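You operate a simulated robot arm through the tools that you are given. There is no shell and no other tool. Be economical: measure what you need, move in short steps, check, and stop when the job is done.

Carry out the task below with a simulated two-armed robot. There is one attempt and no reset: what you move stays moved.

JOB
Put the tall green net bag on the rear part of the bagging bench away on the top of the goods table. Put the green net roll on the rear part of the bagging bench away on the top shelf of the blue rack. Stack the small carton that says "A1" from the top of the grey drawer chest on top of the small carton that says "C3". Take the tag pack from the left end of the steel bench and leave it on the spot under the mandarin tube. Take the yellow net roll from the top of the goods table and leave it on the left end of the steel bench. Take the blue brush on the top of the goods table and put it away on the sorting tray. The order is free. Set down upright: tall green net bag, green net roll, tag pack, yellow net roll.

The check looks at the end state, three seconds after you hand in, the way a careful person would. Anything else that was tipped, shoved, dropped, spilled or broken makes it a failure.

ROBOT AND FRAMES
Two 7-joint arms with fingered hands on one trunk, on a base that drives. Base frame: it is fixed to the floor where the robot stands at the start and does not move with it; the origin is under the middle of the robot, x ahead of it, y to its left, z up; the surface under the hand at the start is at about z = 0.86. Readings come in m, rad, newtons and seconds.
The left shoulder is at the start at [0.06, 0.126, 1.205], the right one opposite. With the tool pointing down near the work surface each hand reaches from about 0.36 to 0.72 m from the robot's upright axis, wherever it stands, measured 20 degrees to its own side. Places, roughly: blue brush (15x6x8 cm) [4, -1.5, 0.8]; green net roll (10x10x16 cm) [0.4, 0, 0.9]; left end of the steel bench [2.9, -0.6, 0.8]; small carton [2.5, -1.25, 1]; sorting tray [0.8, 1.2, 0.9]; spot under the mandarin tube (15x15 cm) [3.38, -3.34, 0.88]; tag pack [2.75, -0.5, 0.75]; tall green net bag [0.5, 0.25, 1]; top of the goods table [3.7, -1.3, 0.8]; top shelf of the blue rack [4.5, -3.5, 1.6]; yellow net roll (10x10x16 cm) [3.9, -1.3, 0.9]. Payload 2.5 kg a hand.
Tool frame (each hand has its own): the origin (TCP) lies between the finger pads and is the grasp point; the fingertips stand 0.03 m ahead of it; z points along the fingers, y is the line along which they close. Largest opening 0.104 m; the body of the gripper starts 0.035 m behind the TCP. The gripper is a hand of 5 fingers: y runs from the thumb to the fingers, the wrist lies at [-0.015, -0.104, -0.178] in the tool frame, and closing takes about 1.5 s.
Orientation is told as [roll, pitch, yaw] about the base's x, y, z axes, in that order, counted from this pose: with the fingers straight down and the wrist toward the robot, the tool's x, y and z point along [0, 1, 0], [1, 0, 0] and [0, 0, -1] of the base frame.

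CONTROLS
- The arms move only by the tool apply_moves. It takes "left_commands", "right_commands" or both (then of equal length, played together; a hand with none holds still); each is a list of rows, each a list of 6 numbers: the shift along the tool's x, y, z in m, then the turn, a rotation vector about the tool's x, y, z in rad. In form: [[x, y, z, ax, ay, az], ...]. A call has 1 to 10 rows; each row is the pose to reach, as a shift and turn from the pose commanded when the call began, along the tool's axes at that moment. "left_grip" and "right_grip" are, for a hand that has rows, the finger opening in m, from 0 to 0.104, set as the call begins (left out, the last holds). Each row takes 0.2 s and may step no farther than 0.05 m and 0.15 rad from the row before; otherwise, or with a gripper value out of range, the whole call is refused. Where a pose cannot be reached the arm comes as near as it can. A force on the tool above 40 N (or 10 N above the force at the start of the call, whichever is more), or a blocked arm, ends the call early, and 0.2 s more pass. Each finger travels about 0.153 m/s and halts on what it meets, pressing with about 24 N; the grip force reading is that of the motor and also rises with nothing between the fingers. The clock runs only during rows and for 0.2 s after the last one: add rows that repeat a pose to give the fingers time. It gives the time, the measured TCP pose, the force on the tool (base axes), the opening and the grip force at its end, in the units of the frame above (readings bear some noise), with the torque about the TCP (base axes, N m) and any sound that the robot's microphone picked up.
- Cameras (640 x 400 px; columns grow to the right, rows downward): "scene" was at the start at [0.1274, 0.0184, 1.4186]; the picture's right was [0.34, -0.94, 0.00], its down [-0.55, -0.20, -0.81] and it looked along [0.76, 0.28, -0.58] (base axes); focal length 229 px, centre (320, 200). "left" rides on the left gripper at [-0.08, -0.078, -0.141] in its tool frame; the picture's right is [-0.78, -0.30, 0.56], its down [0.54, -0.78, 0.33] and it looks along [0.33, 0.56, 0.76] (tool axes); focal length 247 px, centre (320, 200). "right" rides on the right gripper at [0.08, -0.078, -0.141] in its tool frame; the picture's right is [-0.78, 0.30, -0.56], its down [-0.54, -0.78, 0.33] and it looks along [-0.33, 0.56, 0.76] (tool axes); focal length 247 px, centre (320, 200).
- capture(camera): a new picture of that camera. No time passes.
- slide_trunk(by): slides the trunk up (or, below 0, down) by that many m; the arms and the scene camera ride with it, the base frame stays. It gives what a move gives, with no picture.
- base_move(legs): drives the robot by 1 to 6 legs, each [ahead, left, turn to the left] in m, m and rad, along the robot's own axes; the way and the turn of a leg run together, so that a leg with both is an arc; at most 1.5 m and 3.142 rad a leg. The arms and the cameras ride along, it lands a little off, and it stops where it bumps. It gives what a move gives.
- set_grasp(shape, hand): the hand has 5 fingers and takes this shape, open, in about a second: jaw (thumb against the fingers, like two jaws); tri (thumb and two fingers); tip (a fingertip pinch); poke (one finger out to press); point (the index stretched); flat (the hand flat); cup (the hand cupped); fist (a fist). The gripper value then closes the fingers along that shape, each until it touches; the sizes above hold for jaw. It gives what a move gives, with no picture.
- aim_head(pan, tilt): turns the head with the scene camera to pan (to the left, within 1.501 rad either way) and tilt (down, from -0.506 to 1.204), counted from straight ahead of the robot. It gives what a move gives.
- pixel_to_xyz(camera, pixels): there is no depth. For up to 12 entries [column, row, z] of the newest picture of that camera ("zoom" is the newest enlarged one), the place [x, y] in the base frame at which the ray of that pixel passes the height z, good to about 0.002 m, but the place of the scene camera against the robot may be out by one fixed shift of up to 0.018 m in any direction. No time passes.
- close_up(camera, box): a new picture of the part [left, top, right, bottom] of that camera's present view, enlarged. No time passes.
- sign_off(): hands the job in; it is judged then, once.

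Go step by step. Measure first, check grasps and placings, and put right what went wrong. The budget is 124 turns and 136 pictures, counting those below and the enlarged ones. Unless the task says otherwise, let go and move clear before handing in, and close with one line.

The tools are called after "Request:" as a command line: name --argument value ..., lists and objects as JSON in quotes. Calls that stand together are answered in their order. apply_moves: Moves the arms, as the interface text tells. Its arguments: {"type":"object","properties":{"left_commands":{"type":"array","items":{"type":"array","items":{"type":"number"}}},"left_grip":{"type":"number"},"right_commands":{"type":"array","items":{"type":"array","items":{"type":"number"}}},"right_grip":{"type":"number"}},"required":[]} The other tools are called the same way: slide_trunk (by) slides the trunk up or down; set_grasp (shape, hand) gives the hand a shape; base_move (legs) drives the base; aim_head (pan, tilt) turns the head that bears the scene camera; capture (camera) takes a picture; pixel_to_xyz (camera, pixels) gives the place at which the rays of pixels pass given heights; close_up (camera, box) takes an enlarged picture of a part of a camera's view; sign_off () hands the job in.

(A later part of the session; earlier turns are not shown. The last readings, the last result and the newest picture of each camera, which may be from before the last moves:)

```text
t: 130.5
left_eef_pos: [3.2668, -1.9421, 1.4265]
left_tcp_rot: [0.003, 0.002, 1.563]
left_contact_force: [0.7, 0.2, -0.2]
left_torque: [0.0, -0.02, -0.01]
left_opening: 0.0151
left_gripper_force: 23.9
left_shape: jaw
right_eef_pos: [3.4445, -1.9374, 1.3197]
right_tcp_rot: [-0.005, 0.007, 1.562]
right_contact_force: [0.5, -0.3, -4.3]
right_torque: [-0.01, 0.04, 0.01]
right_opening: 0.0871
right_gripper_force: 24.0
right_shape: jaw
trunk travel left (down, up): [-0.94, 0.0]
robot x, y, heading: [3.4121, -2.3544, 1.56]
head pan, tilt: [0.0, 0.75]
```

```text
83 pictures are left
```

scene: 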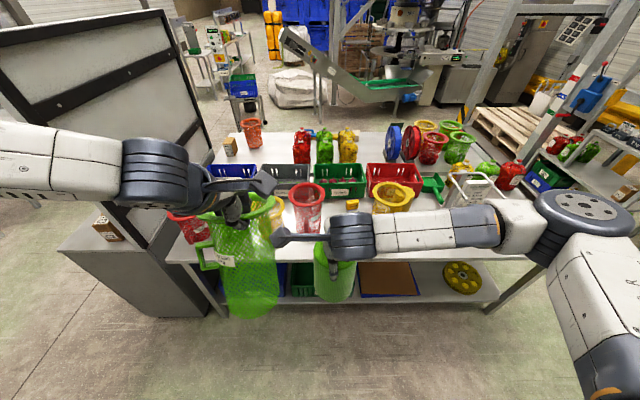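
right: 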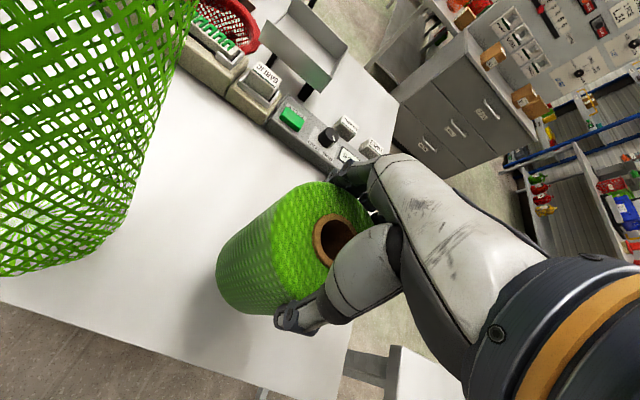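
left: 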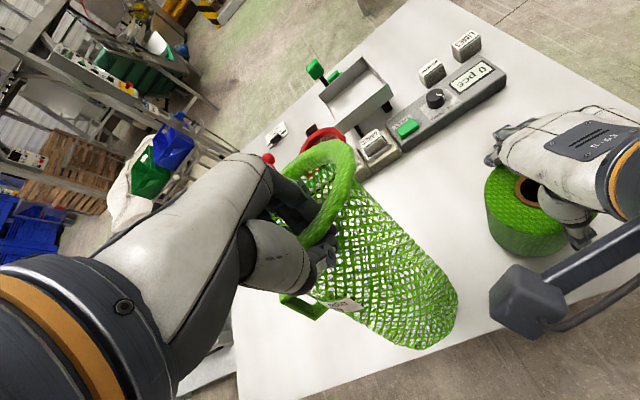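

The goods table's front edge is at row 255 with bags, crates and rolls on it. I'll zoom in and measure.

Request:
close_up --camera "scene" --box '[180, 110, 540, 330]'

Request:
pixel_to_xyz --camera "scene" --pixels '[[190, 262, 0.8], [548, 258, 0.8], [320, 257, 0.8], [310, 228, 0.8], [390, 210, 0.8], [460, 195, 0.8], [352, 205, 0.8], [475, 225, 0.8], [230, 150, 0.8], [500, 185, 0.8]]'

```text
1.78 times, centred on (360, 220) of scene
```

zoom: 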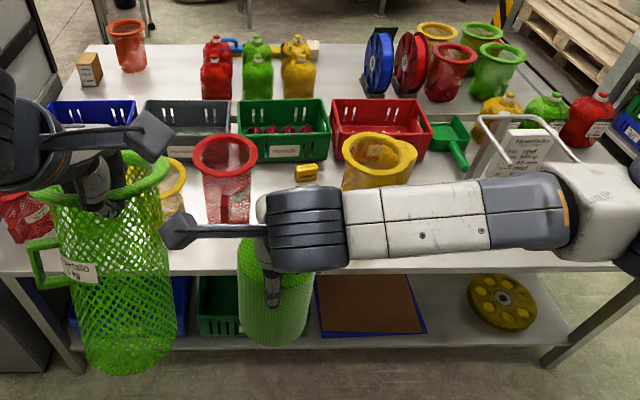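

```text
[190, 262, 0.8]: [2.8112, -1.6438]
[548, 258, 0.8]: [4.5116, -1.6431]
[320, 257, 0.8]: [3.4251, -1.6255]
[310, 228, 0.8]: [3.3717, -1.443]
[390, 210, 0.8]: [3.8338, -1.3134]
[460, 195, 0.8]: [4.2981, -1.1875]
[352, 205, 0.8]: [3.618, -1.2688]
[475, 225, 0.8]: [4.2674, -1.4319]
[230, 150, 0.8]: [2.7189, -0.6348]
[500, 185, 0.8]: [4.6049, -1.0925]
```

The goods table spans x 2.8–4.5, y from -1.64 back to about -1.0. A free spot seems to be near (3.57,-1.48). I'll check what my arms hide with the hand cameras.

Request:
capture --camera "right"

Request:
capture --camera "left"

```text
81 pictures are left
```

right: 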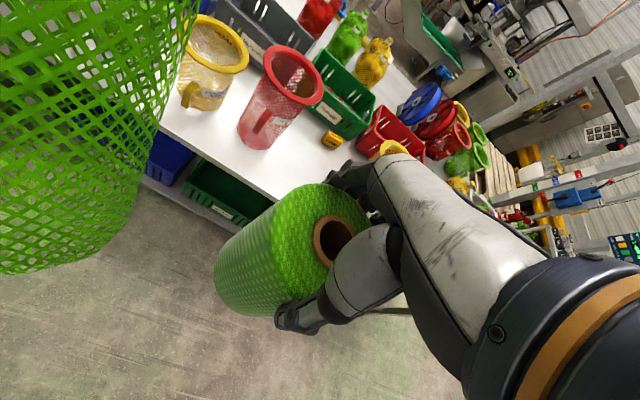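

```text
80 pictures are left
```

left: 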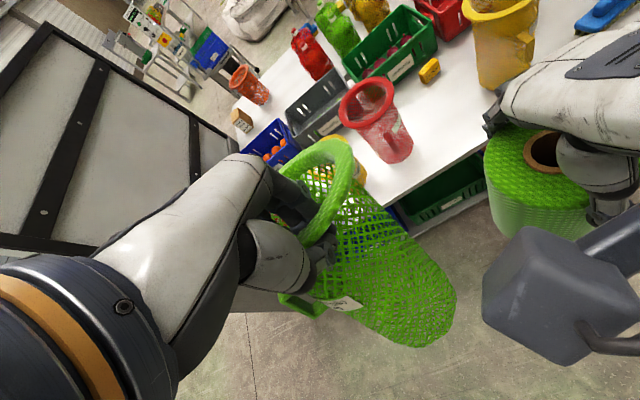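

The spot between the red bag and the yellow bag is free. I'll move the base so the left hand comes over (3.58,-1.55) and lower the trunk a bit.

Request:
base_move --legs '[[0.0, -0.3, 0.0], [0.27, 0, 0]]'

Request:
slide_trunk --by -0.15

Request:
apply_moves --left_commands '[[0, 0.01, 0, -0.095, 0, 0], [0, 0.02, 0, -0.19, 0, 0], [0, 0.03, 0, -0.285, 0, 0], [0, 0.04, 0, -0.38, 0, 0], [0, 0.04, 0, -0.38, 0, 0]]'

Request:
capture --camera "scene"

Request:
capture --camera "left"

```text
t: 134.0
left_eef_pos: [3.5695, -1.6751, 1.4268]
left_tcp_rot: [0.001, 0.0, 1.554]
left_contact_force: [0.3, 0.3, -1.0]
left_torque: [0.03, -0.01, 0.02]
left_opening: 0.015
left_gripper_force: 24.5
left_shape: jaw
right_eef_pos: [3.7478, -1.6723, 1.3201]
right_tcp_rot: [-0.008, 0.006, 1.555]
right_contact_force: [-0.5, 0.0, -3.7]
right_torque: [0.01, 0.04, -0.01]
right_opening: 0.0871
right_gripper_force: 24.0
right_shape: jaw
trunk travel left (down, up): [-0.94, 0.0]
robot x, y, heading: [3.7122, -2.0896, 1.556]
head pan, tilt: [0.0, 0.75]
```

```text
t: 135.8
left_eef_pos: [3.569, -1.6751, 1.2766]
left_tcp_rot: [0.002, 0.001, 1.556]
left_contact_force: [0.0, -0.1, -0.3]
left_torque: [0.0, 0.01, -0.02]
left_opening: 0.015
left_gripper_force: 23.6
left_shape: jaw
right_eef_pos: [3.7458, -1.6713, 1.1702]
right_tcp_rot: [-0.005, 0.008, 1.556]
right_contact_force: [0.3, -0.5, -3.5]
right_torque: [-0.03, 0.04, 0.0]
right_opening: 0.087
right_gripper_force: 24.0
right_shape: jaw
trunk travel left (down, up): [-0.79, 0.15]
robot x, y, heading: [3.7143, -2.0878, 1.555]
head pan, tilt: [0.0, 0.75]
```

```text
t: 137.0
left_eef_pos: [3.5704, -1.635, 1.2765]
left_tcp_rot: [0.003, -0.38, 1.554]
left_contact_force: [-0.4, -0.8, 0.2]
left_torque: [-0.04, -0.02, 0.0]
left_opening: 0.0149
left_gripper_force: 24.6
left_shape: jaw
right_eef_pos: [3.7467, -1.6715, 1.1687]
right_tcp_rot: [-0.006, 0.009, 1.554]
right_contact_force: [-0.1, -0.2, -3.6]
right_torque: [-0.02, 0.06, -0.02]
right_opening: 0.0871
right_gripper_force: 24.1
right_shape: jaw
trunk travel left (down, up): [-0.79, 0.15]
robot x, y, heading: [3.7116, -2.0888, 1.556]
head pan, tilt: [0.0, 0.75]
```

```text
79 pictures are left
```

scene: 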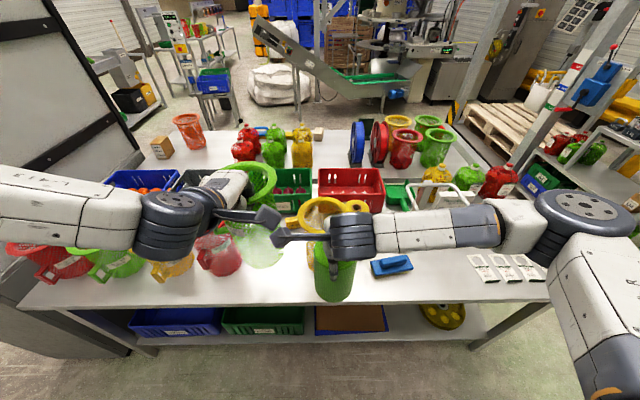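

```text
78 pictures are left
```

left: 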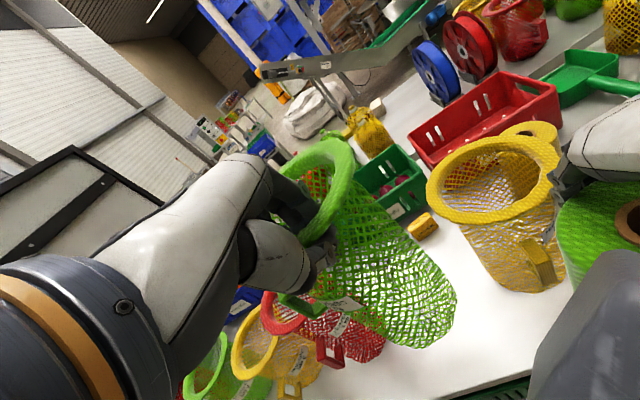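

The bag turned with the hand and now hangs about upright; the yellow roll shows behind the yellow bag at (535,135) and the blue brush at (392,265). I'll move forward over the free spot and down to just above the table.

Request:
apply_moves --left_commands '[[0, 0.04, 0.016, 0, 0, 0], [0, 0.079, 0.0315, 0, 0, 0], [0, 0.063, 0.07, 0, 0, 0], [0, 0.047, 0.11, 0, 0, 0], [0, 0.031, 0.15, 0, 0, 0], [0, 0.024, 0.166, 0, 0, 0], [0, 0.024, 0.166, 0, 0, 0]]'

Request:
capture --camera "left"

Request:
close_up --camera "scene" --box '[140, 140, 440, 320]'

```text
t: 138.6
left_eef_pos: [3.5599, -1.5589, 1.1476]
left_tcp_rot: [0.002, -0.378, 1.553]
left_contact_force: [-0.7, -0.3, -0.4]
left_torque: [0.01, 0.01, -0.02]
left_opening: 0.0148
left_gripper_force: 23.8
left_shape: jaw
left hand out of reach, approached as far as the arm can: row 5, 6, 7
right_eef_pos: [3.7473, -1.6712, 1.1696]
right_tcp_rot: [-0.003, 0.009, 1.554]
right_contact_force: [0.1, 0.0, -3.6]
right_torque: [-0.01, 0.02, 0.02]
right_opening: 0.0871
right_gripper_force: 24.1
right_shape: jaw
trunk travel left (down, up): [-0.79, 0.15]
robot x, y, heading: [3.7127, -2.0875, 1.552]
head pan, tilt: [0.0, 0.75]
```

```text
77 pictures are left
```

left: 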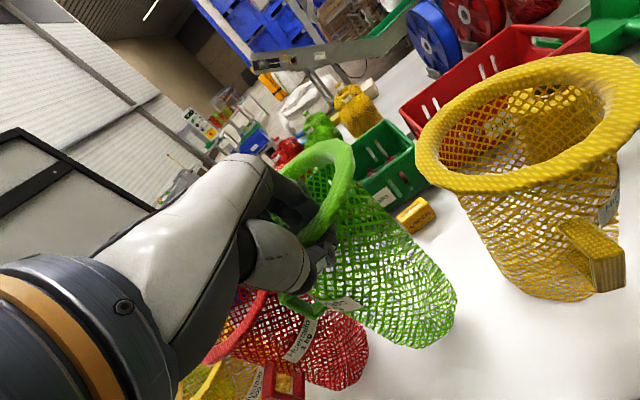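

```text
2.13 times, centred on (290, 230) of scene
```

zoom: 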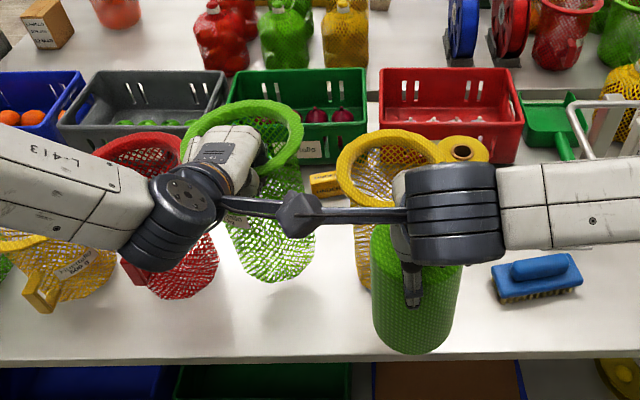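

The bag hangs clear, with its bottom near (270,275) in the zoom and the red bag close on its left. The arm ran out of reach, so I'll shift the base 3 cm right and lower with the trunk.

Request:
base_move --legs '[[0, -0.03, 0]]'

Request:
slide_trunk --by -0.045

Request:
close_up --camera "scene" --box '[180, 160, 420, 310]'

```text
t: 139.4
left_eef_pos: [3.5899, -1.5595, 1.1468]
left_tcp_rot: [0.0, -0.379, 1.553]
left_contact_force: [1.1, 0.1, -0.5]
left_torque: [-0.02, 0.05, 0.02]
left_opening: 0.0149
left_gripper_force: 24.5
left_shape: jaw
right_eef_pos: [3.776, -1.6715, 1.1691]
right_tcp_rot: [-0.003, 0.01, 1.556]
right_contact_force: [-1.1, 1.4, -3.7]
right_torque: [0.0, 0.02, 0.0]
right_opening: 0.0872
right_gripper_force: 24.3
right_shape: jaw
trunk travel left (down, up): [-0.79, 0.15]
robot x, y, heading: [3.7389, -2.0871, 1.553]
head pan, tilt: [0.0, 0.75]
```

```text
t: 140.3
left_eef_pos: [3.5883, -1.5605, 1.1028]
left_tcp_rot: [0.003, -0.379, 1.554]
left_contact_force: [0.4, -0.8, -0.3]
left_torque: [0.0, 0.0, -0.01]
left_opening: 0.015
left_gripper_force: 24.0
left_shape: jaw
right_eef_pos: [3.777, -1.6709, 1.1242]
right_tcp_rot: [-0.003, 0.008, 1.556]
right_contact_force: [-0.7, -0.7, -3.9]
right_torque: [0.02, 0.03, 0.03]
right_opening: 0.087
right_gripper_force: 23.8
right_shape: jaw
trunk travel left (down, up): [-0.745, 0.195]
robot x, y, heading: [3.7404, -2.0875, 1.556]
head pan, tilt: [0.0, 0.75]
```

```text
2.67 times, centred on (300, 235) of scene
```

zoom: 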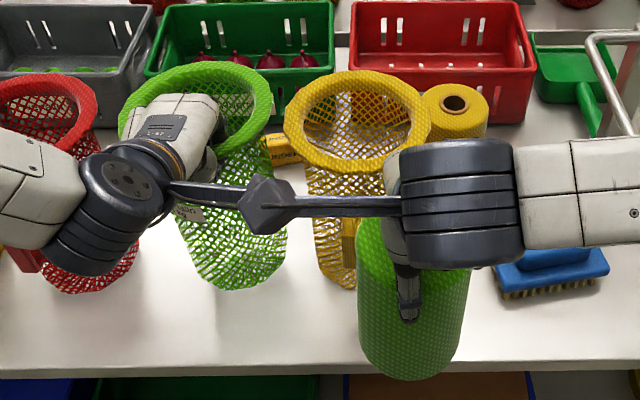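

The bag looks upright and close to the surface. I'll lower further in small trunk steps, watching the force.

Request:
slide_trunk --by -0.012

Request:
slide_trunk --by -0.008

Request:
close_up --camera "scene" --box '[180, 160, 420, 310]'

```text
t: 140.9
left_eef_pos: [3.5896, -1.5599, 1.0915]
left_tcp_rot: [0.004, -0.378, 1.554]
left_contact_force: [0.7, 0.1, -0.5]
left_torque: [-0.05, -0.01, 0.0]
left_opening: 0.0149
left_gripper_force: 23.6
left_shape: jaw
right_eef_pos: [3.776, -1.6713, 1.1127]
right_tcp_rot: [-0.004, 0.009, 1.555]
right_contact_force: [-0.2, 0.6, -4.3]
right_torque: [0.01, -0.02, 0.01]
right_opening: 0.0871
right_gripper_force: 23.7
right_shape: jaw
trunk travel left (down, up): [-0.733, 0.207]
robot x, y, heading: [3.7398, -2.0899, 1.554]
head pan, tilt: [0.0, 0.75]
```

```text
t: 141.4
left_eef_pos: [3.5887, -1.5603, 1.0826]
left_tcp_rot: [0.002, -0.378, 1.554]
left_contact_force: [0.1, -0.3, 0.4]
left_torque: [-0.05, 0.02, 0.01]
left_opening: 0.0146
left_gripper_force: 24.3
left_shape: jaw
right_eef_pos: [3.7758, -1.671, 1.1041]
right_tcp_rot: [-0.003, 0.009, 1.554]
right_contact_force: [-0.5, 0.6, -2.7]
right_torque: [0.0, -0.02, -0.04]
right_opening: 0.087
right_gripper_force: 23.7
right_shape: jaw
trunk travel left (down, up): [-0.725, 0.215]
robot x, y, heading: [3.7385, -2.0871, 1.555]
head pan, tilt: [0.0, 0.75]
```

```text
2.67 times, centred on (300, 235) of scene
```

zoom: 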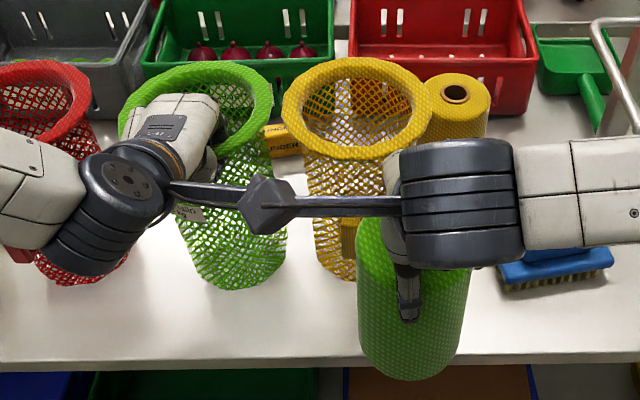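

No clear contact yet, so I continue down.

Request:
slide_trunk --by -0.008

Request:
slide_trunk --by -0.008

Request:
capture --camera "left"

```text
t: 142.0
left_eef_pos: [3.5896, -1.5586, 1.0762]
left_tcp_rot: [0.001, -0.383, 1.553]
left_contact_force: [2.0, -1.6, 7.8]
left_torque: [0.07, 0.06, -0.03]
left_opening: 0.0154
left_gripper_force: 24.6
left_shape: jaw
right_eef_pos: [3.777, -1.6711, 1.0965]
right_tcp_rot: [-0.002, 0.009, 1.554]
right_contact_force: [0.4, -0.2, -3.8]
right_torque: [-0.01, 0.04, 0.01]
right_opening: 0.0871
right_gripper_force: 24.2
right_shape: jaw
trunk travel left (down, up): [-0.717, 0.223]
robot x, y, heading: [3.7428, -2.085, 1.559]
head pan, tilt: [0.0, 0.75]
```

```text
t: 142.6
left_eef_pos: [3.5885, -1.5601, 1.0668]
left_tcp_rot: [0.003, -0.379, 1.555]
left_contact_force: [1.4, -0.2, 7.5]
left_torque: [0.03, -0.1, 0.01]
left_opening: 0.0152
left_gripper_force: 24.3
left_shape: jaw
right_eef_pos: [3.776, -1.6724, 1.0884]
right_tcp_rot: [-0.003, 0.008, 1.555]
right_contact_force: [0.8, 0.6, -3.7]
right_torque: [-0.01, 0.02, 0.03]
right_opening: 0.0868
right_gripper_force: 24.2
right_shape: jaw
trunk travel left (down, up): [-0.709, 0.231]
robot x, y, heading: [3.7406, -2.0825, 1.554]
head pan, tilt: [0.0, 0.75]
```

```text
73 pictures are left
```

left: 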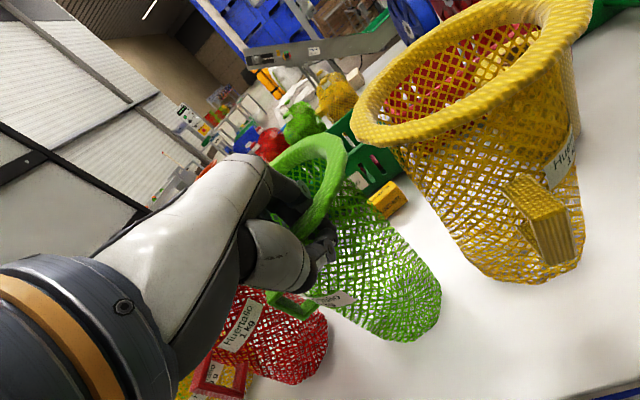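

The bag touches down at 7.5 N. I'll open the hand in place and look.

Request:
apply_moves --left_commands '[[0, 0, 0, 0, 0, 0], [0, 0, 0, 0, 0, 0], [0, 0, 0, 0, 0, 0], [0, 0, 0, 0, 0, 0]]' --left_grip 0.07

Request:
capture --camera "left"

Request:
close_up --camera "scene" --box '[180, 140, 420, 310]'

```text
t: 143.6
left_eef_pos: [3.5895, -1.5593, 1.0666]
left_tcp_rot: [0.0, -0.379, 1.555]
left_contact_force: [0.3, 0.3, -0.8]
left_torque: [-0.04, 0.02, -0.02]
left_opening: 0.0696
left_gripper_force: 0.1
left_shape: jaw
right_eef_pos: [3.776, -1.6719, 1.0893]
right_tcp_rot: [-0.004, 0.008, 1.556]
right_contact_force: [0.1, -0.8, -3.7]
right_torque: [-0.07, -0.01, -0.01]
right_opening: 0.0869
right_gripper_force: 23.7
right_shape: jaw
trunk travel left (down, up): [-0.709, 0.231]
robot x, y, heading: [3.7405, -2.088, 1.558]
head pan, tilt: [0.0, 0.75]
```

```text
72 pictures are left
```

left: 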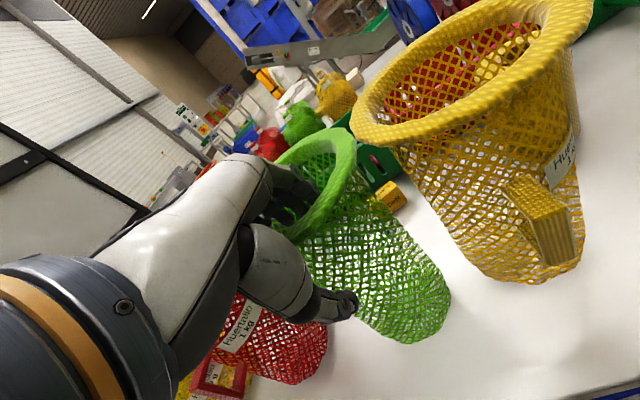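

```text
2.35 times, centred on (300, 225) of scene
```

zoom: 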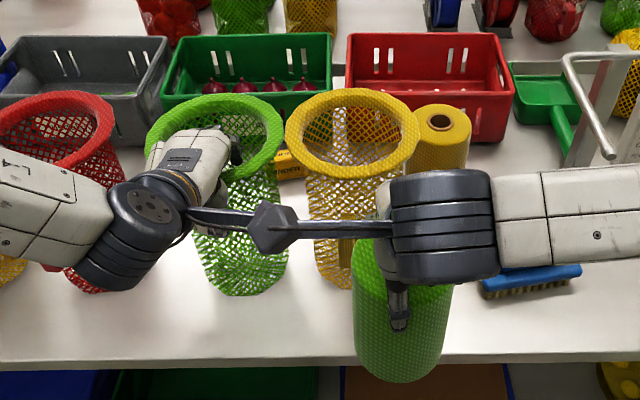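

The bag stands upright and free. I'll withdraw the left hand along its fingers.

Request:
apply_moves --left_commands '[[0, 0, -0.03, 0, 0, 0], [0, 0, -0.06, 0, 0, 0], [0, 0, -0.1, 0, 0, 0], [0, 0, -0.14, 0, 0, 0], [0, 0, -0.16, 0, 0, 0]]'

Request:
slide_trunk --by 0.23

Request:
capture --camera "scene"

```text
t: 144.8
left_eef_pos: [3.5879, -1.6178, 1.2148]
left_tcp_rot: [0.001, -0.379, 1.556]
left_contact_force: [-0.2, 0.6, -1.2]
left_torque: [-0.01, 0.01, -0.01]
left_opening: 0.0699
left_gripper_force: 0.1
left_shape: jaw
right_eef_pos: [3.7761, -1.6716, 1.089]
right_tcp_rot: [-0.004, 0.01, 1.554]
right_contact_force: [-0.1, -0.5, -3.7]
right_torque: [0.02, 0.04, 0.01]
right_opening: 0.0872
right_gripper_force: 24.2
right_shape: jaw
trunk travel left (down, up): [-0.709, 0.231]
robot x, y, heading: [3.7386, -2.089, 1.549]
head pan, tilt: [0.0, 0.75]
```

```text
t: 147.2
left_eef_pos: [3.5884, -1.6182, 1.4461]
left_tcp_rot: [0.003, -0.381, 1.555]
left_contact_force: [-0.3, 0.2, -0.6]
left_torque: [-0.01, -0.05, 0.0]
left_opening: 0.0698
left_gripper_force: 0.0
left_shape: jaw
right_eef_pos: [3.7765, -1.6722, 1.3184]
right_tcp_rot: [-0.004, 0.009, 1.555]
right_contact_force: [1.1, -0.5, -4.1]
right_torque: [0.01, 0.01, -0.01]
right_opening: 0.0873
right_gripper_force: 23.8
right_shape: jaw
trunk travel left (down, up): [-0.939, 0.001]
robot x, y, heading: [3.7409, -2.0858, 1.555]
head pan, tilt: [0.0, 0.75]
```

```text
70 pictures are left
```

scene: 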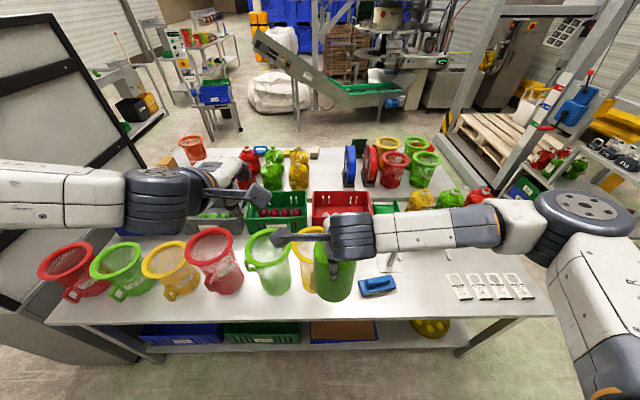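

The bag stands in the row, upright. Now I turn around toward the blue rack with the roll.

Request:
base_move --legs '[[-0.28, 0, 0], [0, 0, -3.12], [0.0, 0.6, 0]]'

Request:
aim_head --pan 0.0 --tilt 0.2

Request:
capture --camera "scene"

```text
t: 159.4
left_eef_pos: [4.4932, -2.8251, 1.4459]
left_tcp_rot: [0.001, -0.38, -1.569]
left_contact_force: [0.0, -0.5, -0.4]
left_torque: [0.01, -0.03, -0.02]
left_opening: 0.0694
left_gripper_force: 0.0
left_shape: jaw
right_eef_pos: [4.304, -2.7752, 1.3188]
right_tcp_rot: [-0.004, 0.009, -1.567]
right_contact_force: [-0.1, 0.0, -3.7]
right_torque: [0.02, -0.03, 0.01]
right_opening: 0.0869
right_gripper_force: 23.5
right_shape: jaw
trunk travel left (down, up): [-0.939, 0.001]
robot x, y, heading: [4.3314, -2.3612, -1.568]
head pan, tilt: [0.0, 0.75]
```

```text
t: 160.4
left_eef_pos: [4.4928, -2.8244, 1.4444]
left_tcp_rot: [0.002, -0.38, -1.569]
left_contact_force: [0.2, 0.2, 0.2]
left_torque: [-0.02, -0.02, -0.01]
left_opening: 0.0696
left_gripper_force: 0.1
left_shape: jaw
right_eef_pos: [4.3032, -2.7755, 1.319]
right_tcp_rot: [-0.003, 0.006, -1.567]
right_contact_force: [-0.8, 1.0, -4.1]
right_torque: [-0.01, 0.03, 0.0]
right_opening: 0.0868
right_gripper_force: 24.4
right_shape: jaw
trunk travel left (down, up): [-0.939, 0.001]
robot x, y, heading: [4.3288, -2.3573, -1.568]
head pan, tilt: [0.0, 0.201]
```

```text
69 pictures are left
```

scene: 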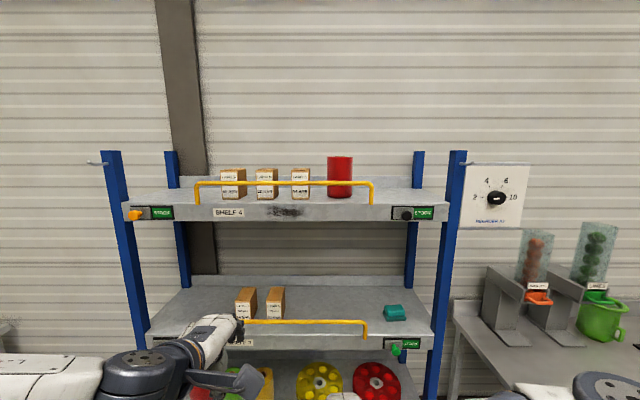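

The top shelf (SHELF 4) is at about z 1.6 with a yellow bar in front. The free spot is at the right end, near (400,195). Before planning a regrasp, I'll test how high the right hand can go with fingers down.

Request:
apply_moves --right_commands '[[0, 0.02, -0.045, 0, 0, 0], [0, 0.04, -0.09, 0, 0, 0], [0, 0.06, -0.135, 0, 0, 0], [0, 0.08, -0.18, 0, 0, 0], [0, 0.1, -0.225, 0, 0, 0], [0, 0.1, -0.27, 0, 0, 0], [0, 0.1, -0.315, 0, 0, 0], [0, 0.1, -0.36, 0, 0, 0], [0, 0.1, -0.405, 0, 0, 0], [0, 0.1, -0.45, 0, 0, 0]]'

```text
t: 162.6
left_eef_pos: [4.4921, -2.8233, 1.4446]
left_tcp_rot: [0.0, -0.378, -1.569]
left_contact_force: [-0.1, -0.7, -0.8]
left_torque: [0.0, -0.02, 0.04]
left_opening: 0.0697
left_gripper_force: 0.0
left_shape: jaw
right_eef_pos: [4.2998, -2.8661, 1.7436]
right_tcp_rot: [-0.004, 0.008, -1.563]
right_contact_force: [-0.2, 0.5, -3.9]
right_torque: [0.01, 0.01, 0.01]
right_opening: 0.087
right_gripper_force: 24.0
right_shape: jaw
right hand out of reach, approached as far as the arm can: row 10
trunk travel left (down, up): [-0.939, 0.001]
robot x, y, heading: [4.3309, -2.3587, -1.564]
head pan, tilt: [0.0, 0.201]
```

Surprisingly the arm reached z 1.744 upright. The roll's bottom would be at about 1.59, just about shelf level. I'll look to measure the shelf height precisely.

Request:
capture --camera "right"

Request:
capture --camera "scene"

```text
68 pictures are left
```

right: 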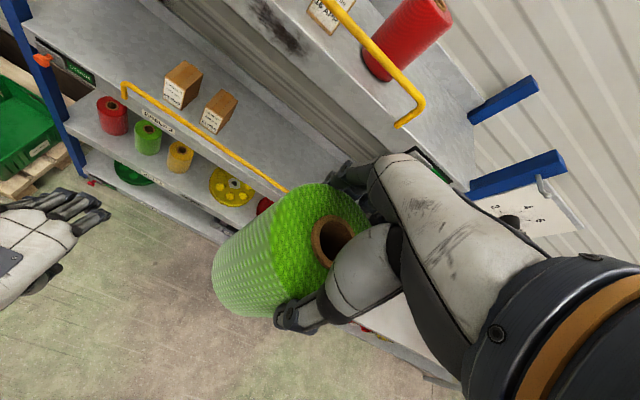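

```text
67 pictures are left
```

scene: 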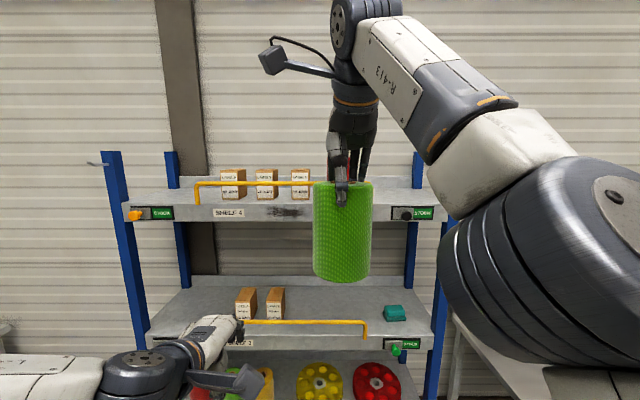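

The bar's right foot is at (398,126) in the right picture and (371,204) in the scene. I'll triangulate it and the shelf edge.

Request:
pixel_to_xyz --camera "right" --pixels '[[398, 126, 1.6], [398, 126, 1.5], [469, 190, 1.6], [469, 190, 1.5], [469, 120, 1.6], [375, 72, 1.6], [375, 72, 1.5]]'

Request:
pixel_to_xyz --camera "scene" --pixels '[[371, 204, 1.6], [371, 204, 1.5], [450, 203, 1.6], [450, 203, 1.5], [197, 205, 1.6], [197, 205, 1.5]]'

Request:
close_up --camera "right" --box '[300, 0, 620, 200]'

```text
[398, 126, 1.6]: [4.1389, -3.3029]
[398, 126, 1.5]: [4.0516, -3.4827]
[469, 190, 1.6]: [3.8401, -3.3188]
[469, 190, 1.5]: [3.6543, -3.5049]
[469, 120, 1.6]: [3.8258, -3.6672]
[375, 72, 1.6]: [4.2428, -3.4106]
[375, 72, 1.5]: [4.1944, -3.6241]
```

```text
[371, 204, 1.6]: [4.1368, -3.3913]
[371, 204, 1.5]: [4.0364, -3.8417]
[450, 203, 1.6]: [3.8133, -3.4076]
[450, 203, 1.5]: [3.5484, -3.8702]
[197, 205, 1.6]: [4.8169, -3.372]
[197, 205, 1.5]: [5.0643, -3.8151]
```

```text
2.00 times, centred on (460, 100) of right
```

zoom: 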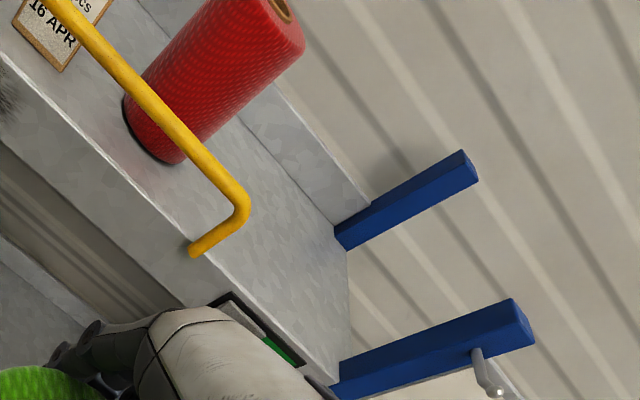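

Rough stereo gives shelf z between 1.60 and 1.63, so I need a bit more height. I'll try pulling in and going higher, and take another picture for a baseline.

Request:
apply_moves --right_commands '[[0, -0.03, 0, 0, 0, 0], [0, -0.06, -0.02, 0, 0, 0], [0, -0.09, -0.05, 0, 0, 0], [0, -0.09, -0.08, 0, 0, 0], [0, -0.09, -0.11, 0, 0, 0], [0, -0.09, -0.11, 0, 0, 0]]'

Request:
capture --camera "right"

```text
t: 164.0
left_eef_pos: [4.4916, -2.8248, 1.444]
left_tcp_rot: [0.002, -0.378, -1.569]
left_contact_force: [0.1, -0.7, -0.1]
left_torque: [-0.01, 0.01, -0.01]
left_opening: 0.0697
left_gripper_force: 0.0
left_shape: jaw
right_eef_pos: [4.2898, -2.7668, 1.8195]
right_tcp_rot: [-0.004, 0.008, -1.567]
right_contact_force: [0.2, 0.1, -3.4]
right_torque: [0.02, 0.0, -0.01]
right_opening: 0.087
right_gripper_force: 24.0
right_shape: jaw
right hand out of reach, approached as far as the arm can: row 4, 5, 6
trunk travel left (down, up): [-0.939, 0.001]
robot x, y, heading: [4.3318, -2.3597, -1.567]
head pan, tilt: [0.0, 0.201]
```

```text
65 pictures are left
```

right: 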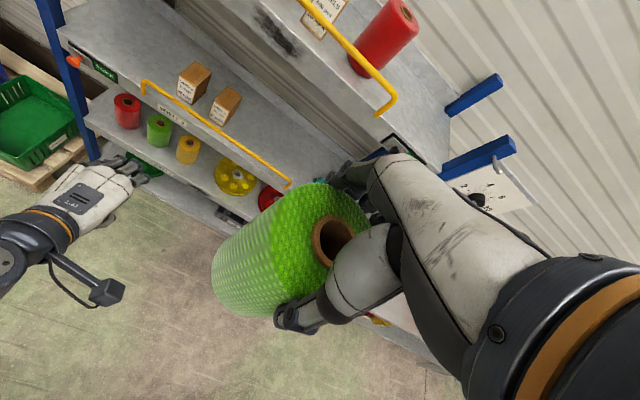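

Now it reaches z 1.82 at 0.41 m ahead, which is enough. I'll triangulate the bar foot (377,116) and shelf features from here.

Request:
pixel_to_xyz --camera "right" --pixels '[[377, 116, 1.6], [377, 116, 1.5], [445, 163, 1.6], [445, 163, 1.5], [352, 63, 1.6], [352, 63, 1.5], [446, 112, 1.6], [258, 10, 1.6], [365, 142, 1.6]]'

Request:
close_up --camera "right" --box '[240, 0, 560, 200]'

```text
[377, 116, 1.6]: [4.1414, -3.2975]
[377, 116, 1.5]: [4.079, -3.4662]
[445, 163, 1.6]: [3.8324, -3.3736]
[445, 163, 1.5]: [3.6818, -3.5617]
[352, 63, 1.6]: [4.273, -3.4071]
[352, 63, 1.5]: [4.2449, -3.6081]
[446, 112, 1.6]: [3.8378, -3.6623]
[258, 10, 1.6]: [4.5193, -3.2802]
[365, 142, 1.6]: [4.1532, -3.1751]
```

```text
2.00 times, centred on (400, 100) of right
```

zoom: 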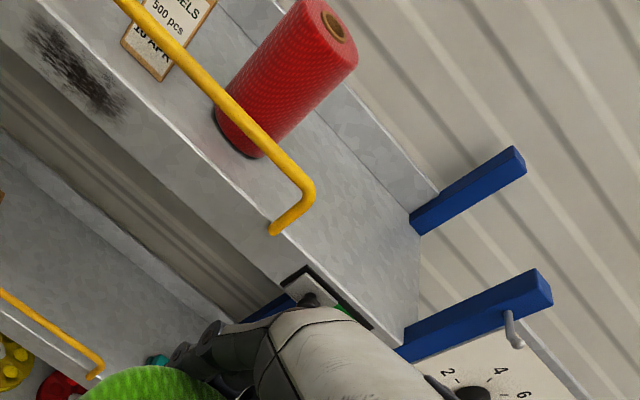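

The shelf top comes out at z about 1.60–1.62, front edge y about -3.28, with free space for x 3.9–4.18. I'll tuck the left hand back and to the side, then drive in with the roll held high.

Request:
apply_moves --left_commands '[[0.033, -0.031, 0.001, 0.05, 0, 0], [0.066, -0.062, 0.002, 0.1, 0, 0], [0.099, -0.093, 0.003, 0.15, 0, 0], [0.132, -0.124, 0.004, 0.2, 0, 0], [0.165, -0.155, 0.005, 0.25, 0, 0], [0.198, -0.186, 0.006, 0.3, 0, 0], [0.23, -0.217, 0.008, 0.35, 0, 0], [0.26, -0.246, 0.009, 0.38, 0, 0]]' --left_grip 0.03

Request:
base_move --legs '[[0, -0.27, 0], [0.4, 0, 0]]'

Request:
capture --camera "right"

Request:
capture --camera "scene"

```text
t: 165.8
left_eef_pos: [4.7519, -2.596, 1.3465]
left_tcp_rot: [0.001, 0.003, -1.568]
left_contact_force: [-0.3, 0.2, -0.7]
left_torque: [-0.02, 0.02, -0.01]
left_opening: 0.0299
left_gripper_force: 0.2
left_shape: jaw
left hand out of reach, approached as far as the arm can: row 3
right_eef_pos: [4.2899, -2.7655, 1.819]
right_tcp_rot: [-0.005, 0.008, -1.567]
right_contact_force: [-0.3, -0.2, -4.4]
right_torque: [0.01, 0.01, 0.0]
right_opening: 0.0869
right_gripper_force: 24.2
right_shape: jaw
trunk travel left (down, up): [-0.939, 0.001]
robot x, y, heading: [4.331, -2.3567, -1.564]
head pan, tilt: [0.0, 0.201]
```

```text
t: 169.8
left_eef_pos: [4.4776, -2.9972, 1.3462]
left_tcp_rot: [0.0, 0.001, -1.575]
left_contact_force: [0.3, -0.2, 0.7]
left_torque: [0.0, 0.05, -0.03]
left_opening: 0.0303
left_gripper_force: 0.0
left_shape: jaw
right_eef_pos: [4.0144, -3.1638, 1.8187]
right_tcp_rot: [-0.006, 0.007, -1.574]
right_contact_force: [0.0, 0.3, -4.4]
right_torque: [-0.02, -0.01, -0.02]
right_opening: 0.0868
right_gripper_force: 24.5
right_shape: jaw
trunk travel left (down, up): [-0.939, 0.001]
robot x, y, heading: [4.0562, -2.7575, -1.574]
head pan, tilt: [0.0, 0.201]
```

```text
63 pictures are left
```

right: 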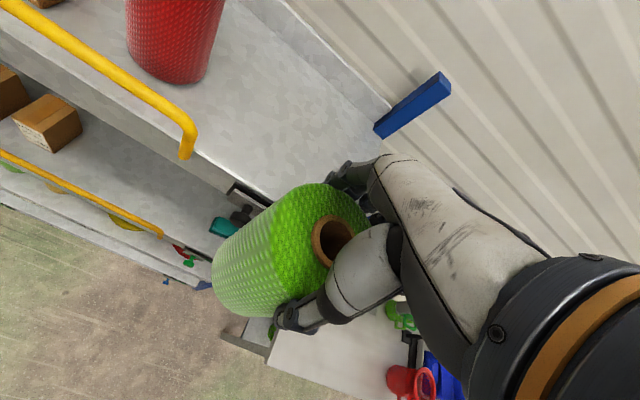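

```text
62 pictures are left
```

scene: 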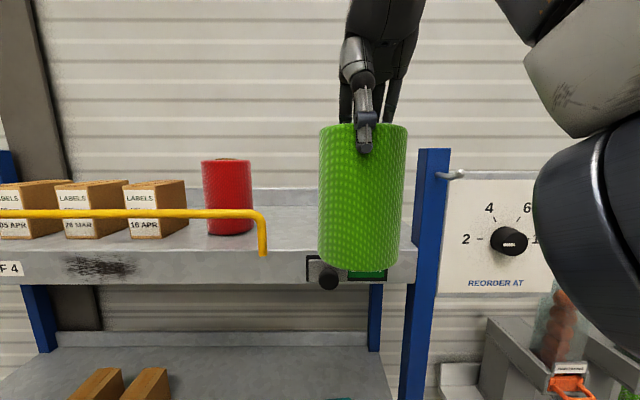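

The roll hangs in front of the free spot at the shelf's right end. I'll measure the shelf edge again from this close view.

Request:
pixel_to_xyz --camera "right" --pixels '[[187, 155, 1.6], [187, 155, 1.62], [187, 155, 1.58], [265, 195, 1.6], [265, 195, 1.62], [210, 160, 1.6], [390, 112, 1.6], [170, 80, 1.6], [200, 75, 1.6]]'

Request:
pixel_to_xyz --camera "scene" --pixels '[[263, 253, 1.6], [263, 253, 1.62], [263, 253, 1.58], [228, 235, 1.6], [412, 215, 1.6], [412, 250, 1.6]]'

```text
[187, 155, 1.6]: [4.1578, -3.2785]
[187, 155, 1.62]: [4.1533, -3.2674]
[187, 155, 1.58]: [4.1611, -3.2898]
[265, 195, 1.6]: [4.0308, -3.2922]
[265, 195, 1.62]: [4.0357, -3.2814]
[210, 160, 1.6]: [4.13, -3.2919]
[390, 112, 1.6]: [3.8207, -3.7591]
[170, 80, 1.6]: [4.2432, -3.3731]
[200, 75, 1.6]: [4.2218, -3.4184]
```

```text
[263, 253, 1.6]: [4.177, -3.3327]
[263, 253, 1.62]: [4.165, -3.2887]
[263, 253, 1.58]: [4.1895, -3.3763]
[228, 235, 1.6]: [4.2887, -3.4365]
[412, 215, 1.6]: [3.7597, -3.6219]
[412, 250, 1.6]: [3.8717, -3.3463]
```

The bar foot triangulates to z 1.62 and the front edge to y -3.28. The roll's bottom is at about 1.66, so it clears. I'll drive in 15 cm.

Request:
base_move --legs '[[0.15, 0, 0]]'

Request:
apply_moves --right_commands '[[0, 0.02, 0.008, 0, 0, 0], [0, 0.04, 0.02, 0, 0, 0], [0, 0.045, 0.025, 0, 0, 0], [0, 0.045, 0.025, 0, 0, 0]]'

Request:
capture --camera "scene"

Request:
capture --camera "right"

```text
t: 171.1
left_eef_pos: [4.4754, -3.144, 1.3465]
left_tcp_rot: [0.001, 0.0, -1.577]
left_contact_force: [0.3, -0.4, 0.0]
left_torque: [-0.01, 0.0, 0.0]
left_opening: 0.0302
left_gripper_force: 0.2
left_shape: jaw
right_eef_pos: [4.0129, -3.3073, 1.8202]
right_tcp_rot: [-0.006, 0.007, -1.577]
right_contact_force: [0.2, 0.3, -3.8]
right_torque: [0.01, -0.04, 0.0]
right_opening: 0.087
right_gripper_force: 23.7
right_shape: jaw
trunk travel left (down, up): [-0.939, 0.001]
robot x, y, heading: [4.0551, -2.9034, -1.578]
head pan, tilt: [0.0, 0.201]
```

```text
t: 172.1
left_eef_pos: [4.4754, -3.1436, 1.3467]
left_tcp_rot: [0.001, 0.002, -1.575]
left_contact_force: [0.1, -0.3, -0.3]
left_torque: [-0.01, 0.02, 0.04]
left_opening: 0.0302
left_gripper_force: 0.0
left_shape: jaw
right_eef_pos: [4.0118, -3.3536, 1.7927]
right_tcp_rot: [-0.005, 0.006, -1.576]
right_contact_force: [0.3, 0.3, -4.5]
right_torque: [-0.01, -0.03, 0.0]
right_opening: 0.0866
right_gripper_force: 24.0
right_shape: jaw
trunk travel left (down, up): [-0.939, 0.001]
robot x, y, heading: [4.0584, -2.9017, -1.576]
head pan, tilt: [0.0, 0.201]
```

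```text
61 pictures are left
```

scene: 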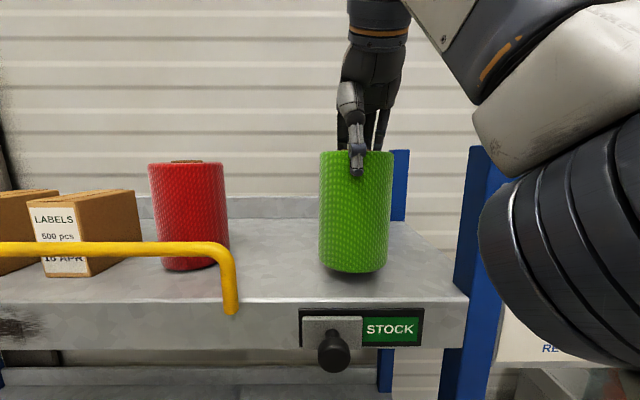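

```text
60 pictures are left
```

right: 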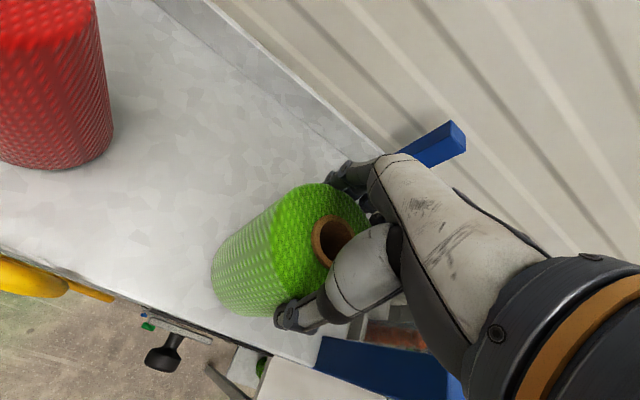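

The roll is fully over the shelf surface, hovering slightly above it. I'll lower it gently until contact.

Request:
apply_moves --right_commands '[[0, 0, 0.008, 0, 0, 0], [0, 0, 0.014, 0, 0, 0], [0, 0, 0.014, 0, 0, 0]]'

Request:
close_up --camera "scene" --box '[260, 120, 460, 300]'

```text
t: 172.9
left_eef_pos: [4.4756, -3.1443, 1.3475]
left_tcp_rot: [0.002, 0.001, -1.576]
left_contact_force: [-0.5, 0.4, 0.1]
left_torque: [-0.02, 0.02, 0.04]
left_opening: 0.0302
left_gripper_force: 0.1
left_shape: jaw
right_eef_pos: [4.0159, -3.3601, 1.7817]
right_tcp_rot: [-0.01, 0.029, -1.571]
right_contact_force: [-0.2, 0.1, 0.3]
right_torque: [-0.28, -0.05, 0.03]
right_opening: 0.0866
right_gripper_force: 23.6
right_shape: jaw
right hand out of reach, approached as far as the arm can: row 1, 2, 3
trunk travel left (down, up): [-0.939, 0.001]
robot x, y, heading: [4.06, -2.9036, -1.575]
head pan, tilt: [0.0, 0.201]
```

```text
2.22 times, centred on (360, 210) of scene
```

zoom: 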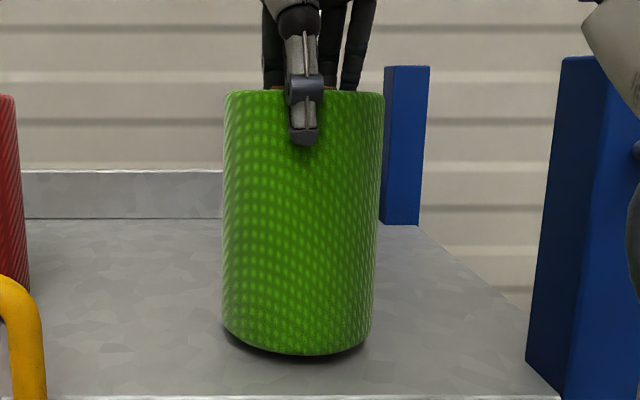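

The weight has gone off the hand, so the roll touches. I'll seat it with a tiny trunk lowering and then check.

Request:
slide_trunk --by -0.006

Request:
close_up --camera "scene" --box '[260, 120, 460, 300]'

```text
t: 173.5
left_eef_pos: [4.4774, -3.1426, 1.3406]
left_tcp_rot: [0.0, -0.003, -1.577]
left_contact_force: [0.1, 0.4, 0.2]
left_torque: [0.01, 0.0, -0.04]
left_opening: 0.03
left_gripper_force: 0.0
left_shape: jaw
right_eef_pos: [4.0172, -3.3567, 1.7785]
right_tcp_rot: [-0.008, 0.02, -1.57]
right_contact_force: [2.1, 1.3, 28.5]
right_torque: [-1.1, 0.06, 0.03]
right_opening: 0.0862
right_gripper_force: 23.8
right_shape: jaw
trunk travel left (down, up): [-0.933, 0.007]
robot x, y, heading: [4.0591, -2.9026, -1.575]
head pan, tilt: [0.0, 0.201]
```

```text
2.22 times, centred on (360, 210) of scene
```

zoom: 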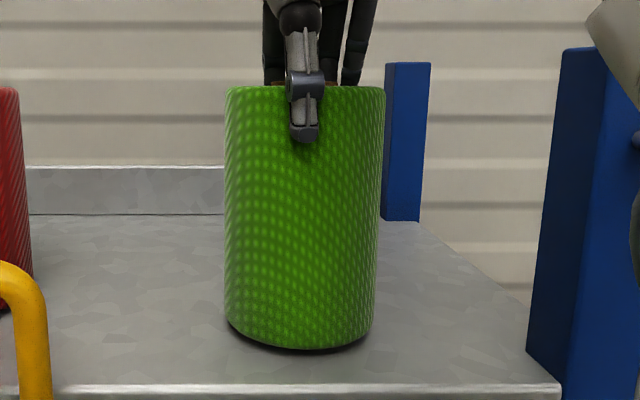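

The roll is seated upright at 28 N. I'll open the hand and see how far it can lift straight up.

Request:
apply_moves --right_commands '[[0, 0, 0, 0, 0, 0], [0, 0, 0, 0, 0, 0], [0, 0, 0, 0, 0, 0], [0, 0, 0, 0, 0, 0]]' --right_grip 0.104

Request:
slide_trunk --by 0.006

Request:
apply_moves --right_commands '[[0, 0, -0.005, 0, 0, 0], [0, 0, -0.01, 0, 0, 0], [0, 0, -0.015, 0, 0, 0], [0, 0, -0.015, 0, 0, 0]]'

Request:
close_up --camera "scene" --box '[260, 100, 460, 300]'

```text
t: 174.5
left_eef_pos: [4.4774, -3.1426, 1.3408]
left_tcp_rot: [0.003, 0.001, -1.576]
left_contact_force: [-0.8, -0.5, 0.3]
left_torque: [0.0, -0.02, -0.01]
left_opening: 0.0301
left_gripper_force: 0.1
left_shape: jaw
right_eef_pos: [4.0178, -3.3572, 1.7745]
right_tcp_rot: [-0.013, 0.033, -1.572]
right_contact_force: [1.9, 3.5, 8.0]
right_torque: [0.14, -0.05, 0.01]
right_opening: 0.1038
right_gripper_force: 0.0
right_shape: jaw
trunk travel left (down, up): [-0.933, 0.007]
robot x, y, heading: [4.0579, -2.9031, -1.574]
head pan, tilt: [0.0, 0.201]
```

```text
t: 175.0
left_eef_pos: [4.4763, -3.1448, 1.3456]
left_tcp_rot: [0.002, 0.002, -1.575]
left_contact_force: [1.2, 0.7, 0.9]
left_torque: [0.02, 0.01, 0.01]
left_opening: 0.0302
left_gripper_force: 0.1
left_shape: jaw
right_eef_pos: [4.0161, -3.3605, 1.7796]
right_tcp_rot: [-0.011, 0.035, -1.575]
right_contact_force: [-0.7, 1.0, -2.7]
right_torque: [0.0, 0.01, 0.0]
right_opening: 0.104
right_gripper_force: 0.0
right_shape: jaw
trunk travel left (down, up): [-0.939, 0.001]
robot x, y, heading: [4.0622, -2.9013, -1.58]
head pan, tilt: [0.0, 0.201]
```

```text
t: 176.0
left_eef_pos: [4.4761, -3.1447, 1.3461]
left_tcp_rot: [0.002, 0.002, -1.576]
left_contact_force: [0.6, 0.0, -0.4]
left_torque: [-0.02, -0.02, 0.0]
left_opening: 0.0298
left_gripper_force: 0.1
left_shape: jaw
right_eef_pos: [4.0138, -3.3559, 1.7861]
right_tcp_rot: [-0.009, 0.033, -1.572]
right_contact_force: [0.2, 0.0, -0.5]
right_torque: [0.01, 0.04, 0.02]
right_opening: 0.1041
right_gripper_force: 0.1
right_shape: jaw
right hand out of reach, approached as far as the arm can: row 1, 2, 3, 4
trunk travel left (down, up): [-0.939, 0.001]
robot x, y, heading: [4.0586, -2.9061, -1.574]
head pan, tilt: [0.0, 0.201]
```

```text
2.00 times, centred on (360, 200) of scene
```

zoom: 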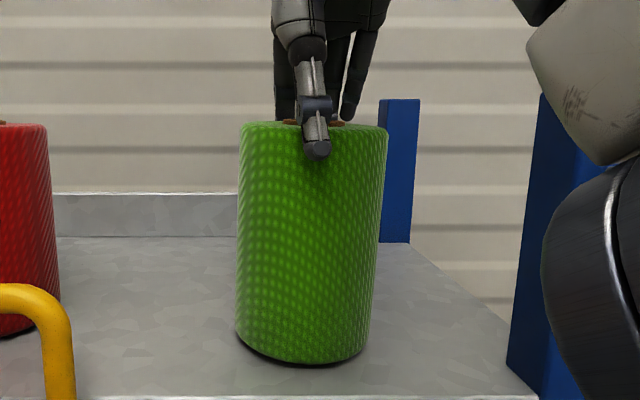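

The hand is free inside its slot (force about 0) but can't rise further with the arm stretched. Since the jaw's slot runs sideways, I'll slide out sideways toward -x in small steps.

Request:
apply_moves --right_commands '[[-0.01, 0, 0, 0, 0, 0], [-0.02, 0, 0, 0, 0, 0], [-0.03, 0, 0, 0, 0, 0], [-0.03, 0, 0, 0, 0, 0]]'

Request:
close_up --camera "scene" --box '[260, 80, 480, 300]'

```text
t: 177.0
left_eef_pos: [4.4765, -3.1434, 1.3471]
left_tcp_rot: [0.003, 0.0, -1.578]
left_contact_force: [-0.7, -0.7, 0.1]
left_torque: [-0.02, 0.02, 0.0]
left_opening: 0.03
left_gripper_force: 0.1
left_shape: jaw
right_eef_pos: [3.9833, -3.357, 1.7888]
right_tcp_rot: [-0.012, 0.04, -1.571]
right_contact_force: [3.2, 2.0, 8.4]
right_torque: [0.29, -0.02, -0.06]
right_opening: 0.1037
right_gripper_force: 0.1
right_shape: jaw
right hand out of reach, approached as far as the arm can: row 2, 3, 4
trunk travel left (down, up): [-0.939, 0.001]
robot x, y, heading: [4.0568, -2.9007, -1.574]
head pan, tilt: [0.0, 0.201]
```

```text
1.82 times, centred on (370, 190) of scene
```

zoom: 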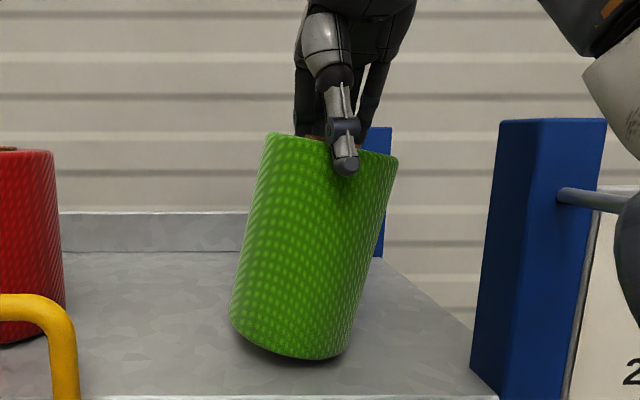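

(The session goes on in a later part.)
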